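You operate a simulated robot arm through the tools that you are given. There is no shell and no other tool. Be economical: measure what you need, move in short steps, check, and stop when the job is done.

Carry out the task below with a simulated robot arm. There is one attempt and no reset: what you move stays moved.

Task
Fetch the dough ball from the top of the long steel table and set it on the small steel tray.

The check looks at the end state, three seconds after you hand in, the way a careful person would. Anything else that was tipped, shoved, dropped, spilled or broken makes it a failure.

Robot
A 7-joint arm with a two-finger parallel gripper, fixed in place. Base frame: the origin is at the foot of the arm, x ahead of it, y to its left, z up; the work surface is at about z = 0. Units: m, rad, N and s.
With the tool pointing down near the work surface it reaches from about 0.24 to 0.62 m from the base axis. Its first joint turns from -1.152 to 1.152 rad. Payload 2.6 kg.
The TCP is the grasp point between the finger pads, 0.03 m short of the fingertips. In the tool frame z runs along the fingers and y along their closing line. Largest opening 0.094 m; finger width 0.028, thickness 0.01; the body of the gripper, 0.05 by 0.096 m, starts 0.055 m behind the TCP.
Orientation is that of the tool frame in the base frame, as a unit quaternion [x, y, z, w]. With the fingers straight down and closing along the base's y, the tool's x points along the base's -x, its y along +y and its z along -z.

Tools
- The arm moves only by the tool apply_moves. Its argument "series" is a list of rows, each a list of 4 numbers: the shift along the base's x, y, z in m, then the turn about the base's z in degrees. In form: [[x, y, z, yaw], ...]. A call has 1 to 8 rows; each row is the pose to reach, as a shift and turn from the pose commanded when the call began. "grip" is the closure, from 0 (fully open) to 1 (shut), set as the call begins (left out, the last holds). Rows are played at 5 a second. More than 0.05 m and 0.15 rad between two rows, or a gripper value outside its range, and nothing of the call is played. A pose out of reach is approached as far as the arm can. The call stops where the force on the tool passes 40 N (or 10 N more than at its start, if that is more) or the arm is blocked; 0.2 s more then pass. The fingers move at their own pace (about 0.072 m/s each) and stop on an object; they squeeze with about 27 N. The grip force told is the motor's: it shows also when the fingers shut on nothing. Time passes only in rows, and 0.2 s behind the last, so rows that repeat a pose let the fingers close. It gives the time, the measured TCP pose, the force on the tool (base axes), the opening and the grip force at its end, in the units of the frame above (readings bear some noise), and new pictures: "pictures" is both (left out), scene, wrist or none.
- Cameras (640 x 400 px; columns grow to the right, rows downward): "scene" is fixed at [0.0241, 0.4196, 0.5757]; the picture's right is [-0.87, -0.50, 0.00], its down [-0.23, 0.40, -0.89] and it looks along [0.44, -0.77, -0.46] (base axes); focal length 332 px, centre (320, 200). "wrist" rides on the gripper at [-0.037, 0, -0.058] in the tool frame; the picture's right is [0.00, -1.00, 0.00], its down [0.97, 0.00, -0.24] and it looks along [0.24, 0.00, 0.97] (tool axes); focal length 218 px, centre (320, 200). There is no depth. A picture from a camera that has moved, and an enlarged one, comes with that camera's place and axes in the base frame and with its lens.
- inspect(camera, box): a new picture of the part [left, top, right, bottom] of that camera's present view, enlarged. The clock stands still meanwhile.
- finish_job(): hands the job in; it is judged then, once.

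Go step by step. Nothing tells you positions but the pictures and the camera data: compare them with the known pose of the tool, close in by small moves and look again before you grip or let go. The budget is 90 turns and 150 pictures, counting those below and the enlarged ones. Unless the task says otherwise, let go and move clear before handing in, and close with one line.

The tools are called after "Emit:" by a JSON object that holds its "fn" and its "kwargs". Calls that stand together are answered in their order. apply_moves: Moves the arm, as the interface text tells. Its arguments: {"type":"object","properties":{"series":{"type":"array"},"grip":{"type":"number"},"pictures":{"type":"string","enum":["both","scene","wrist","none"]}},"required":["series"]} The other tools are called the same way: inspect (camera, box) takes an enlarged picture of a part of a camera's view; finish_job () hands the job in.

At the start:

```text
time_s: 0.0
ee_pos: [0.3918, -0.1906, 0.319]
orientation: [0.0, 1.0, 0.0, 0.0]
wrist_force: [0.2, 0.0, -1.1]
finger_gap: 0.0941
finger_force: 0.1
```

scene: 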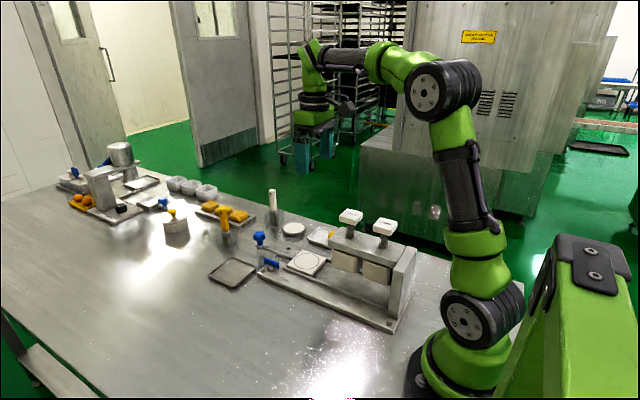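
wrist: 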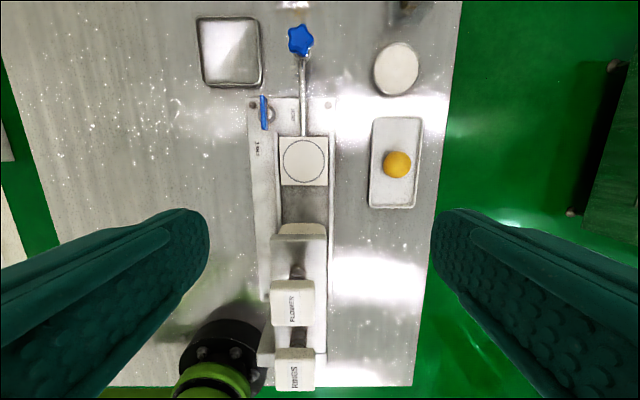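

I see an orange-yellow ball on a pale rectangular tray and an empty square tray on the left in the wrist view. I'll enlarge both views to identify the dough ball and the small steel tray.

Emit:
{"fn": "inspect", "kwargs": {"camera": "wrist", "box": [180, 0, 460, 220]}}

Emit:
{"fn": "inspect", "kwargs": {"camera": "scene", "box": [190, 170, 430, 320]}}

Emit:
{"fn": "inspect", "kwargs": {"camera": "scene", "box": [50, 130, 270, 270]}}

```text
1.82 times, centred on (320, 110) of wrist
camera zoom: at [0.4294, -0.1903, 0.3772], right [0.0, -1.0, 0.0], down [-0.97, 0.0, 0.24], along [-0.24, 0.0, -0.97], focal length 397 px, centre (320, 364)
```

zoom: 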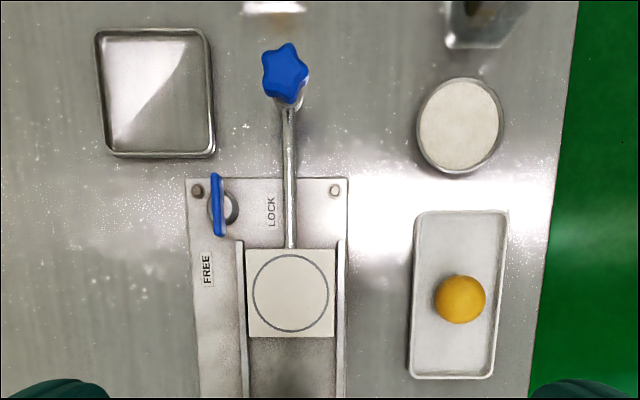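

```text
2.67 times, centred on (310, 245) of scene
camera zoom: at [0.0241, 0.4196, 0.5757], right [-0.87, -0.5, 0.0], down [-0.23, 0.4, -0.89], along [0.44, -0.77, -0.46], focal length 884 px, centre (347, 80)
```

zoom: 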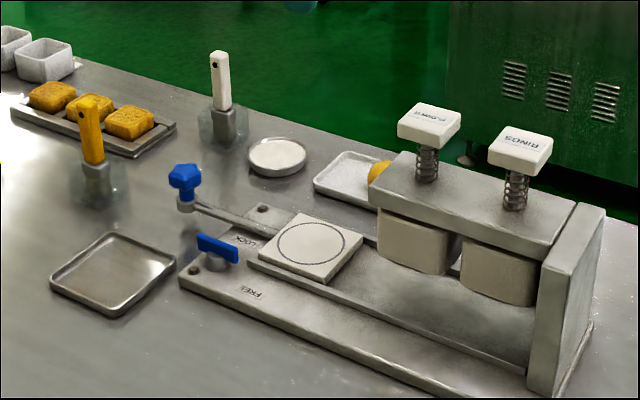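

```text
2.86 times, centred on (160, 200) of scene
camera zoom: at [0.0241, 0.4196, 0.5757], right [-0.87, -0.5, 0.0], down [-0.23, 0.4, -0.89], along [0.44, -0.77, -0.46], focal length 948 px, centre (777, 200)
```

zoom: 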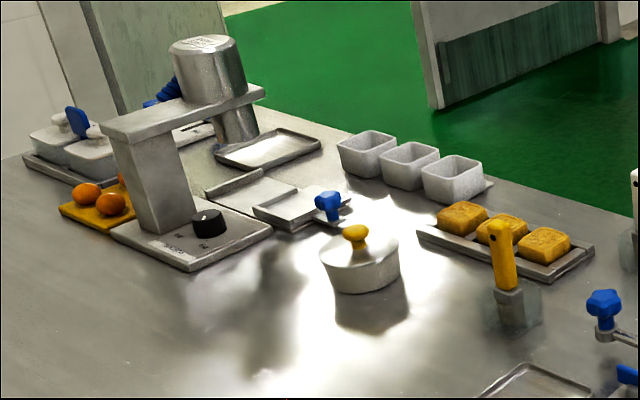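

The dough ball sits at about (0.401, -0.313), roughly 44 mm across, on the pale tray. The empty square steel tray is at about (0.568, -0.054). I'll move above the ball at height, turning the fingers -90° so they close along the tray's length.

Emit:
{"fn": "apply_moves", "kwargs": {"series": [[0.0, -0.02, 0, -8], [0.0, -0.04, 0, -16], [0.0, -0.06, 0, -24], [0.0, -0.08, 0, -32], [0.0, -0.1, 0, -40], [0.005, -0.12, 0, -48], [0.009, -0.122, 0, -54]], "grip": 0, "pictures": "none"}}

Emit:
{"fn": "apply_moves", "kwargs": {"series": [[0, 0, 0, -8], [0, 0, -0.02, -16], [0, 0, -0.05, -24], [0, 0, -0.08, -32], [0, 0, -0.11, -36], [0, 0, -0.13, -36]]}}

```text
time_s: 1.6
ee_pos: [0.4002, -0.3119, 0.3198]
orientation: [0.456, 0.89, -0.001, -0.001]
wrist_force: [-0.7, 1.1, 0.3]
finger_gap: 0.0941
finger_force: 0.0
```

```text
time_s: 3.0
ee_pos: [0.4022, -0.3125, 0.189]
orientation: [0.707, 0.707, 0.0, -0.001]
wrist_force: [0.1, 0.8, 0.1]
finger_gap: 0.0938
finger_force: 0.0
camera wrist: at [0.401, -0.3495, 0.2474], right [-1.0, 0.0, 0.0], down [0.0, 0.97, 0.24], along [0.0, 0.24, -0.97], focal length 218 px, centre (320, 200)
```

scene: 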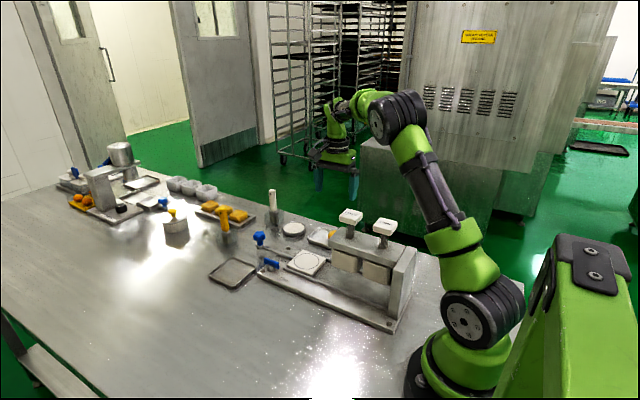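
wrist: 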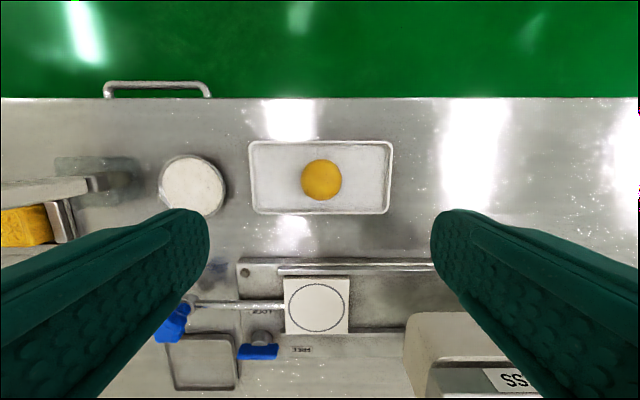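

Ball is now measured at about (0.400, -0.315), diameter about 42 mm, and the tray is wide enough for the open fingers. I'll lower part way and check again.

Emit:
{"fn": "apply_moves", "kwargs": {"series": [[-0.001, -0.003, -0.03, 0], [-0.001, -0.003, -0.06, 0], [-0.001, -0.003, -0.09, 0], [-0.001, -0.003, -0.105, 0]]}}

```text
time_s: 4.0
ee_pos: [0.399, -0.3139, 0.0851]
orientation: [0.707, 0.707, 0.0, 0.0]
wrist_force: [-0.7, 0.0, -0.2]
finger_gap: 0.0941
finger_force: 0.0
camera wrist: at [0.3999, -0.3522, 0.1422], right [-1.0, 0.0, 0.0], down [0.0, 0.97, 0.24], along [0.0, 0.24, -0.97], focal length 218 px, centre (320, 200)
```

scene: 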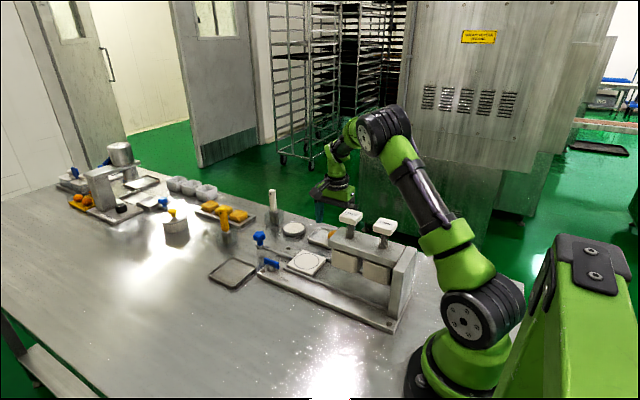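
wrist: 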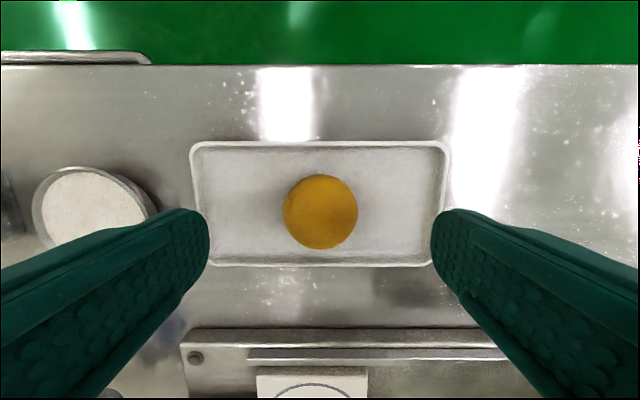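

Ball is centred at about (0.400, -0.317). Next I'll shift 3 mm, lower so the tips stay just above the tray floor, then close.

Emit:
{"fn": "apply_moves", "kwargs": {"series": [[0.001, -0.003, -0.02, 0], [0.001, -0.003, -0.035, 0], [0.001, -0.003, -0.047, 0]]}}

```text
time_s: 4.8
ee_pos: [0.4006, -0.3181, 0.0372]
orientation: [0.707, 0.707, 0.0, -0.001]
wrist_force: [0.3, -0.5, 0.6]
finger_gap: 0.094
finger_force: 0.1
camera wrist: at [0.4015, -0.3551, 0.0951], right [-1.0, 0.0, 0.0], down [0.0, 0.97, 0.24], along [0.0, 0.24, -0.97], focal length 218 px, centre (320, 200)
```

scene: 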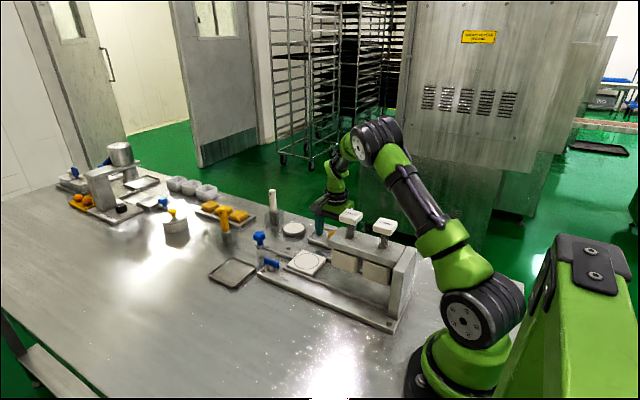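
wrist: 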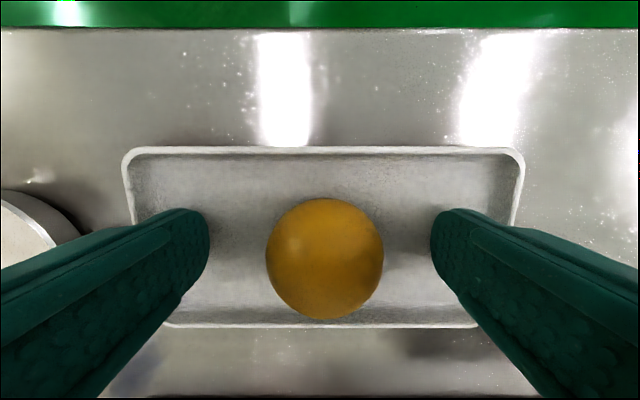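

The fingers straddle the ball inside the tray, with ball and TCP aligned within 2 mm. Closing now.

Emit:
{"fn": "apply_moves", "kwargs": {"series": [[0, 0.001, 0, 0], [0, 0.001, 0, 0], [0, 0.001, 0, 0], [0, 0.001, 0, 0], [0, 0.001, 0, 0]], "grip": 1, "pictures": "wrist"}}

```text
time_s: 6.0
ee_pos: [0.4008, -0.317, 0.0376]
orientation: [0.707, 0.707, 0.0, 0.0]
wrist_force: [0.4, 1.0, -0.8]
finger_gap: 0.0417
finger_force: 27.3
camera wrist: at [0.4015, -0.3541, 0.0952], right [-1.0, 0.0, 0.0], down [0.0, 0.97, 0.24], along [0.0, 0.24, -0.97], focal length 218 px, centre (320, 200)
```

wrist: 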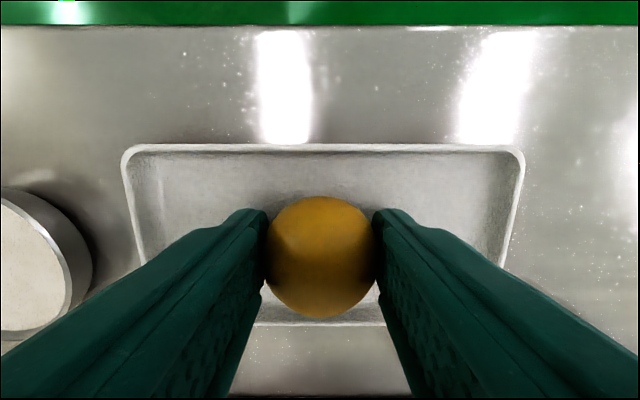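

The ball is held with a 42 mm gap. Lifting straight up and checking that it comes along.

Emit:
{"fn": "apply_moves", "kwargs": {"series": [[0, 0.001, 0.02, 0], [0, 0.001, 0.05, 0], [0, 0.001, 0.09, 0], [0, 0.001, 0.13, 0], [0, 0.001, 0.17, 0], [0, 0.001, 0.2, 0]]}}

```text
time_s: 7.4
ee_pos: [0.4019, -0.3169, 0.2377]
orientation: [0.707, 0.707, 0.0, 0.0]
wrist_force: [0.6, -0.1, 0.8]
finger_gap: 0.0415
finger_force: 26.4
camera wrist: at [0.4013, -0.3529, 0.2956], right [-1.0, 0.0, 0.0], down [0.0, 0.97, 0.24], along [0.0, 0.24, -0.97], focal length 218 px, centre (320, 200)
```

scene: 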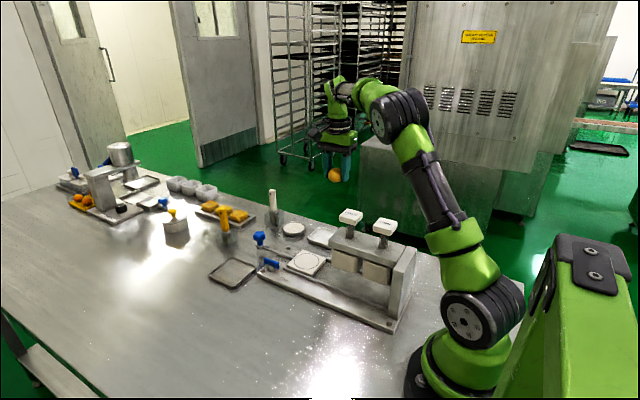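
wrist: 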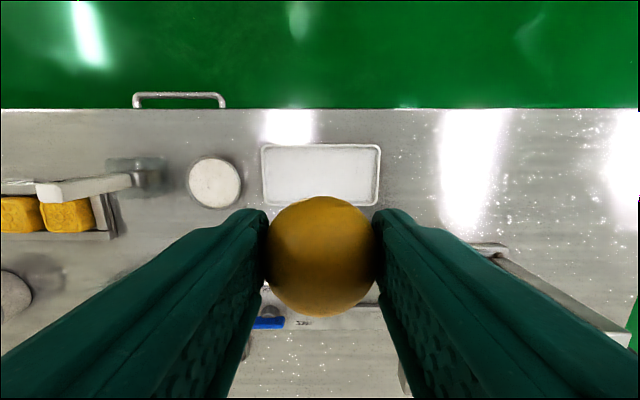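

The ball is firmly held. Two views put the small steel tray's centre near (0.566, -0.056), so I'll carry the ball over at this height.

Emit:
{"fn": "apply_moves", "kwargs": {"series": [[0.02, 0.032, 0, 0], [0.041, 0.065, 0, 0], [0.062, 0.098, 0, 0], [0.083, 0.13, 0, 0], [0.104, 0.163, 0, 0], [0.124, 0.196, 0, 0], [0.145, 0.229, 0, 0], [0.165, 0.261, 0, 0]]}}

```text
time_s: 9.2
ee_pos: [0.5658, -0.0543, 0.2368]
orientation: [0.708, 0.707, 0.0, 0.001]
wrist_force: [0.3, 0.0, -0.8]
finger_gap: 0.0416
finger_force: 27.1
camera wrist: at [0.5667, -0.0916, 0.2956], right [-1.0, 0.0, 0.0], down [0.0, 0.97, 0.24], along [0.0, 0.24, -0.97], focal length 218 px, centre (320, 200)
```

scene: 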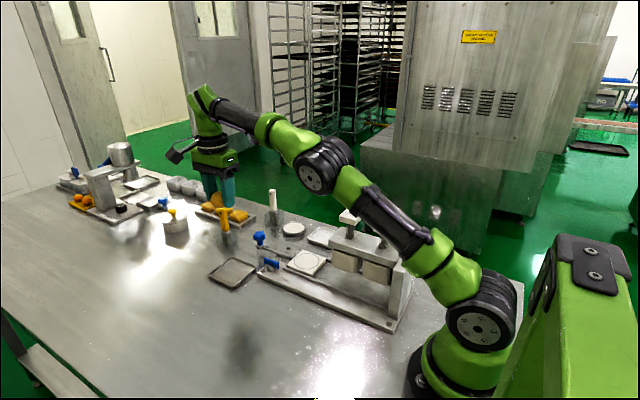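
wrist: 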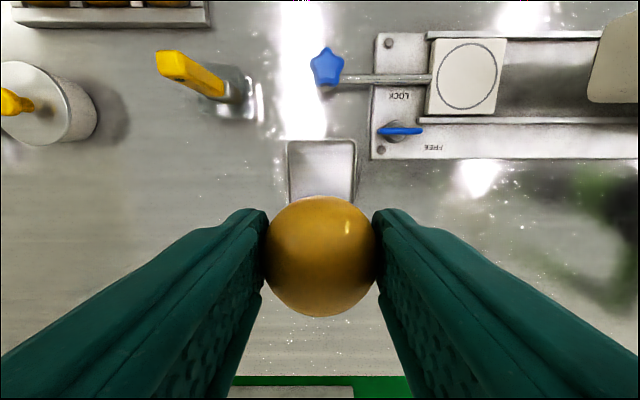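

The tray's edges read x 0.519–0.608 and a far edge at y -0.099, so its centre is about (0.564, -0.054), right below the ball. Lowering part way, then I'll look again.

Emit:
{"fn": "apply_moves", "kwargs": {"series": [[-0.001, -0.001, -0.03, 0], [-0.002, -0.001, -0.06, 0], [-0.002, -0.001, -0.09, 0], [-0.002, -0.001, -0.12, 0], [-0.002, -0.001, -0.15, 0]]}}

Emit:
{"fn": "inspect", "kwargs": {"camera": "scene", "box": [160, 200, 320, 300]}}

```text
time_s: 10.4
ee_pos: [0.5637, -0.0574, 0.0877]
orientation: [0.707, 0.707, 0.0, 0.001]
wrist_force: [0.2, 0.3, -0.9]
finger_gap: 0.0419
finger_force: 27.3
camera wrist: at [0.5646, -0.094, 0.1449], right [-1.0, 0.0, 0.0], down [0.0, 0.97, 0.24], along [0.0, 0.24, -0.97], focal length 218 px, centre (320, 200)
```

scene: 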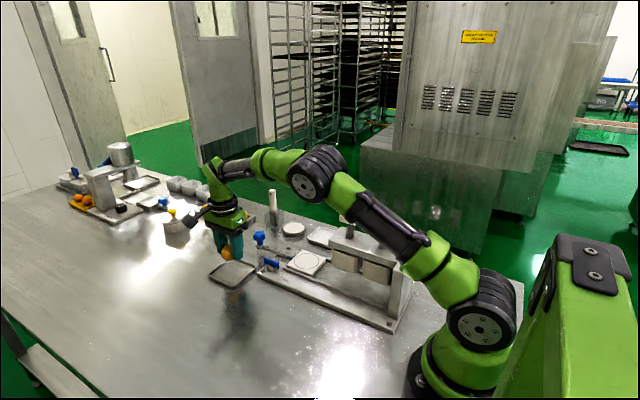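
wrist: 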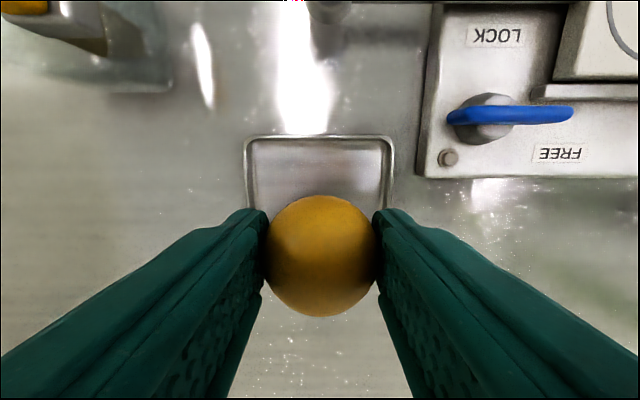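

```text
4.00 times, centred on (240, 250) of scene
camera zoom: at [0.0241, 0.4196, 0.5757], right [-0.87, -0.5, 0.0], down [-0.23, 0.4, -0.89], along [0.44, -0.77, -0.46], focal length 1327 px, centre (640, 0)
```

zoom: 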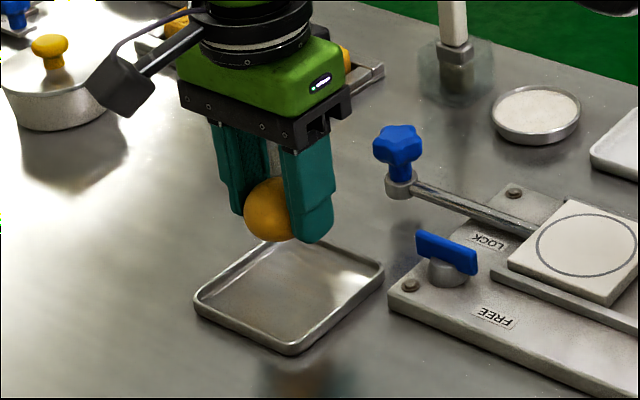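

The ball is centred over the tray, and the tray's walls are low. I'll lower to just above the floor and check.

Emit:
{"fn": "apply_moves", "kwargs": {"series": [[0.001, 0, -0.015, 0], [0.001, 0, -0.03, 0], [0.001, 0, -0.042, 0]], "pictures": "wrist"}}

Emit:
{"fn": "inspect", "kwargs": {"camera": "scene", "box": [192, 230, 288, 290]}}

```text
time_s: 11.2
ee_pos: [0.5654, -0.0569, 0.045]
orientation: [0.707, 0.708, 0.0, 0.0]
wrist_force: [-0.1, 0.0, -0.5]
finger_gap: 0.0415
finger_force: 27.2
camera wrist: at [0.565, -0.0935, 0.103], right [-1.0, 0.0, 0.0], down [0.0, 0.97, 0.24], along [0.0, 0.24, -0.97], focal length 218 px, centre (320, 200)
```

wrist: 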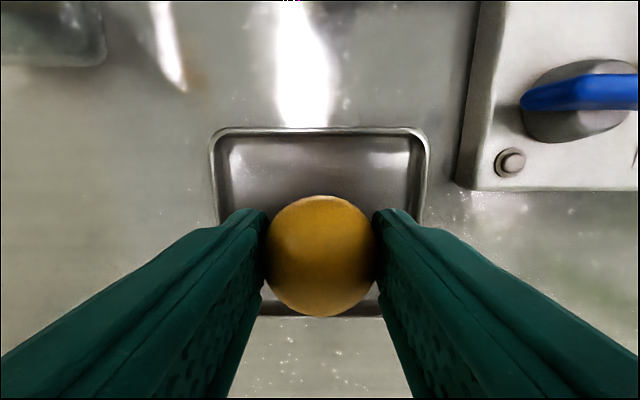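

```text
6.67 times, centred on (240, 260) of scene
camera zoom: at [0.0241, 0.4196, 0.5757], right [-0.87, -0.5, 0.0], down [-0.23, 0.4, -0.89], along [0.44, -0.77, -0.46], focal length 2211 px, centre (853, -200)
```

zoom: 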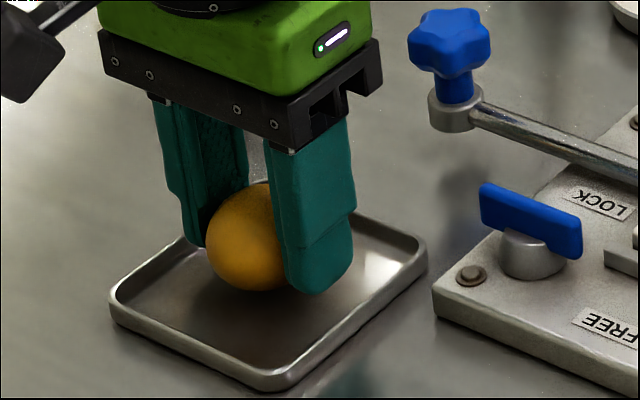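

The ball is well inside the tray's rim, a few mm above the floor. Lowering gently to touch down.

Emit:
{"fn": "apply_moves", "kwargs": {"series": [[0, 0.001, -0.002, 0], [0, 0.002, -0.004, 0], [0, 0.002, -0.006, 0], [0, 0.002, -0.0075, 0]], "pictures": "none"}}

Emit:
{"fn": "inspect", "kwargs": {"camera": "scene", "box": [192, 230, 288, 290]}}

```text
time_s: 12.2
ee_pos: [0.5651, -0.0552, 0.0373]
orientation: [0.707, 0.707, 0.0, 0.001]
wrist_force: [0.4, -0.2, -1.1]
finger_gap: 0.0414
finger_force: 26.3
```

```text
6.67 times, centred on (240, 260) of scene
camera zoom: at [0.0241, 0.4196, 0.5757], right [-0.87, -0.5, 0.0], down [-0.23, 0.4, -0.89], along [0.44, -0.77, -0.46], focal length 2211 px, centre (853, -200)
```

zoom: 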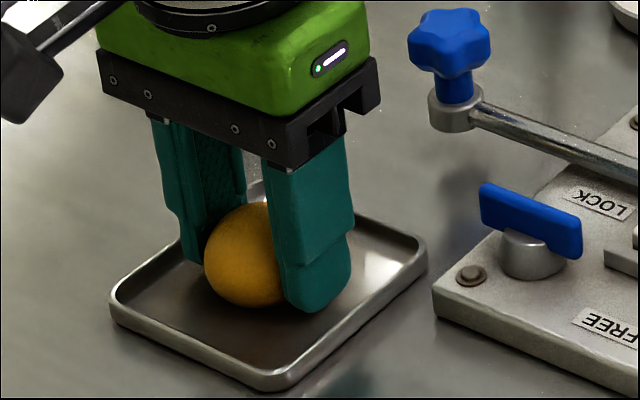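

No contact force yet, so I'll go down in 1 mm steps.

Emit:
{"fn": "apply_moves", "kwargs": {"series": [[0, 0, -0.001, 0], [0, 0, -0.002, 0]], "pictures": "none"}}

```text
time_s: 12.8
ee_pos: [0.5658, -0.0553, 0.0378]
orientation: [0.707, 0.707, 0.0, 0.001]
wrist_force: [-3.2, -0.2, 8.8]
finger_gap: 0.0416
finger_force: 26.8
```

Contact shows as about 9 N upward, so the ball is on the floor of the tray. I'll ease off 1 mm and open only partly, to keep the fingers clear of the rim.

Emit:
{"fn": "apply_moves", "kwargs": {"series": [[0, 0, 0.0015, 0], [0, 0, 0.0015, 0]], "pictures": "none"}}

Emit:
{"fn": "apply_moves", "kwargs": {"series": [[0, 0, 0, 0], [0, 0, 0, 0], [0, 0, 0, 0]], "grip": 0.43}}

```text
time_s: 13.4
ee_pos: [0.5642, -0.0541, 0.0371]
orientation: [0.707, 0.707, 0.0, 0.0]
wrist_force: [0.6, -0.9, 1.9]
finger_gap: 0.0415
finger_force: 27.2
```

```text
time_s: 14.2
ee_pos: [0.566, -0.0537, 0.0381]
orientation: [0.707, 0.707, -0.001, 0.0]
wrist_force: [0.0, -0.9, 0.2]
finger_gap: 0.0536
finger_force: 0.0
camera wrist: at [0.5652, -0.0908, 0.0953], right [-1.0, 0.0, 0.0], down [0.0, 0.97, 0.24], along [0.0, 0.24, -0.97], focal length 218 px, centre (320, 200)
```

scene: 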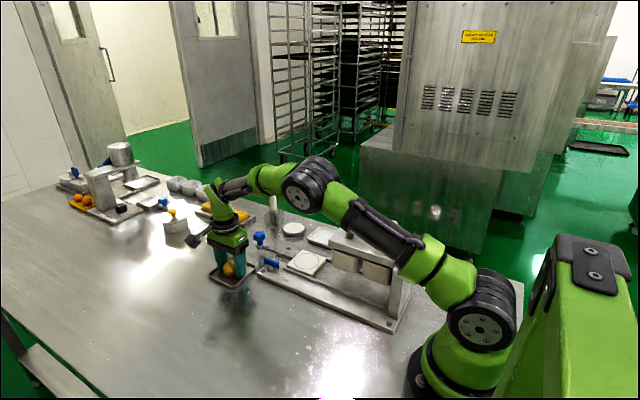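
wrist: 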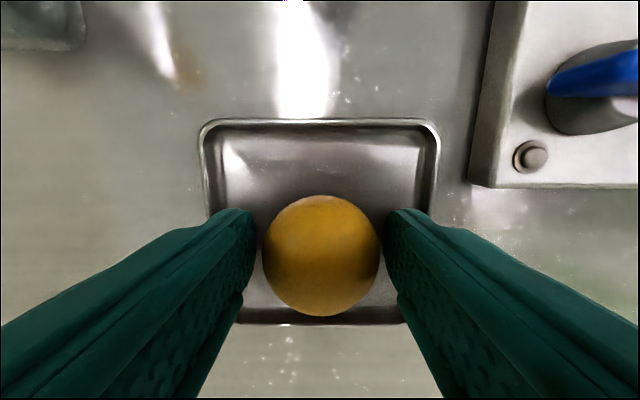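

The fingers are free of the ball, which rests in the tray. Raising straight up.

Emit:
{"fn": "apply_moves", "kwargs": {"series": [[0, 0, 0.01, 0], [0, 0, 0.025, 0], [0, 0, 0.05, 0], [0, 0, 0.09, 0], [0, 0, 0.13, 0], [0, 0, 0.17, 0], [0, 0, 0.17, 0]]}}

Emit:
{"fn": "inspect", "kwargs": {"camera": "scene", "box": [160, 200, 352, 320]}}

```text
time_s: 15.8
ee_pos: [0.5647, -0.0548, 0.2083]
orientation: [0.707, 0.707, -0.001, 0.0]
wrist_force: [-0.4, -0.1, 0.1]
finger_gap: 0.054
finger_force: 0.1
camera wrist: at [0.5658, -0.0914, 0.2652], right [-1.0, 0.0, 0.0], down [0.0, 0.97, 0.24], along [0.0, 0.24, -0.97], focal length 218 px, centre (320, 200)
```

scene: 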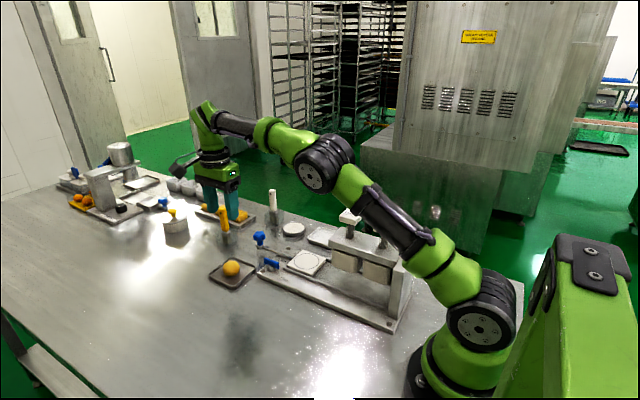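
wrist: 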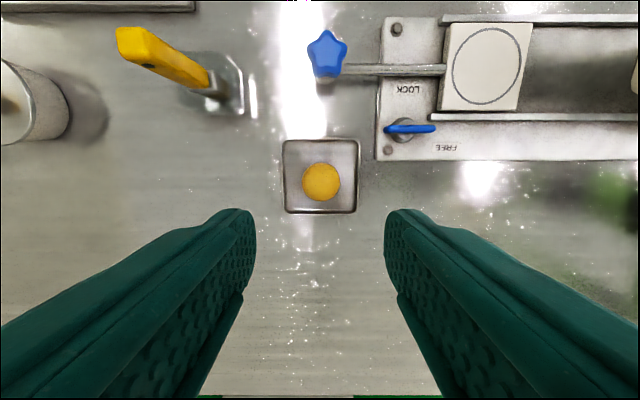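

```text
3.33 times, centred on (256, 260) of scene
camera zoom: at [0.0241, 0.4196, 0.5757], right [-0.87, -0.5, 0.0], down [-0.23, 0.4, -0.89], along [0.44, -0.77, -0.46], focal length 1106 px, centre (533, 0)
```

zoom: 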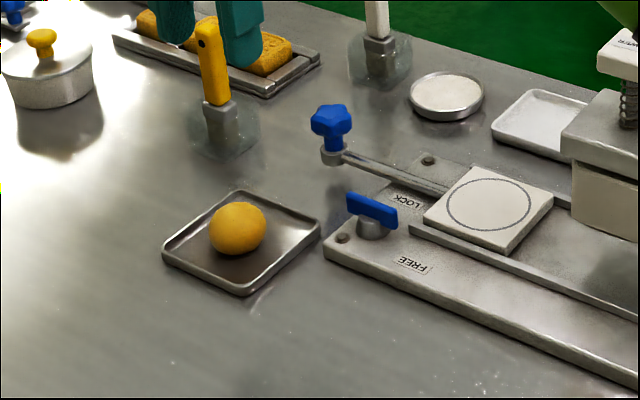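

The ball rests in the middle of the small steel tray, nothing else has moved, and the gripper is clear. Handing in.

Emit:
{"fn": "finish_job", "kwargs": {}}

```text
The job is handed in.
```

The dough ball is on the small steel tray, the gripper is clear, and I saw nothing else disturbed in the last pictures.
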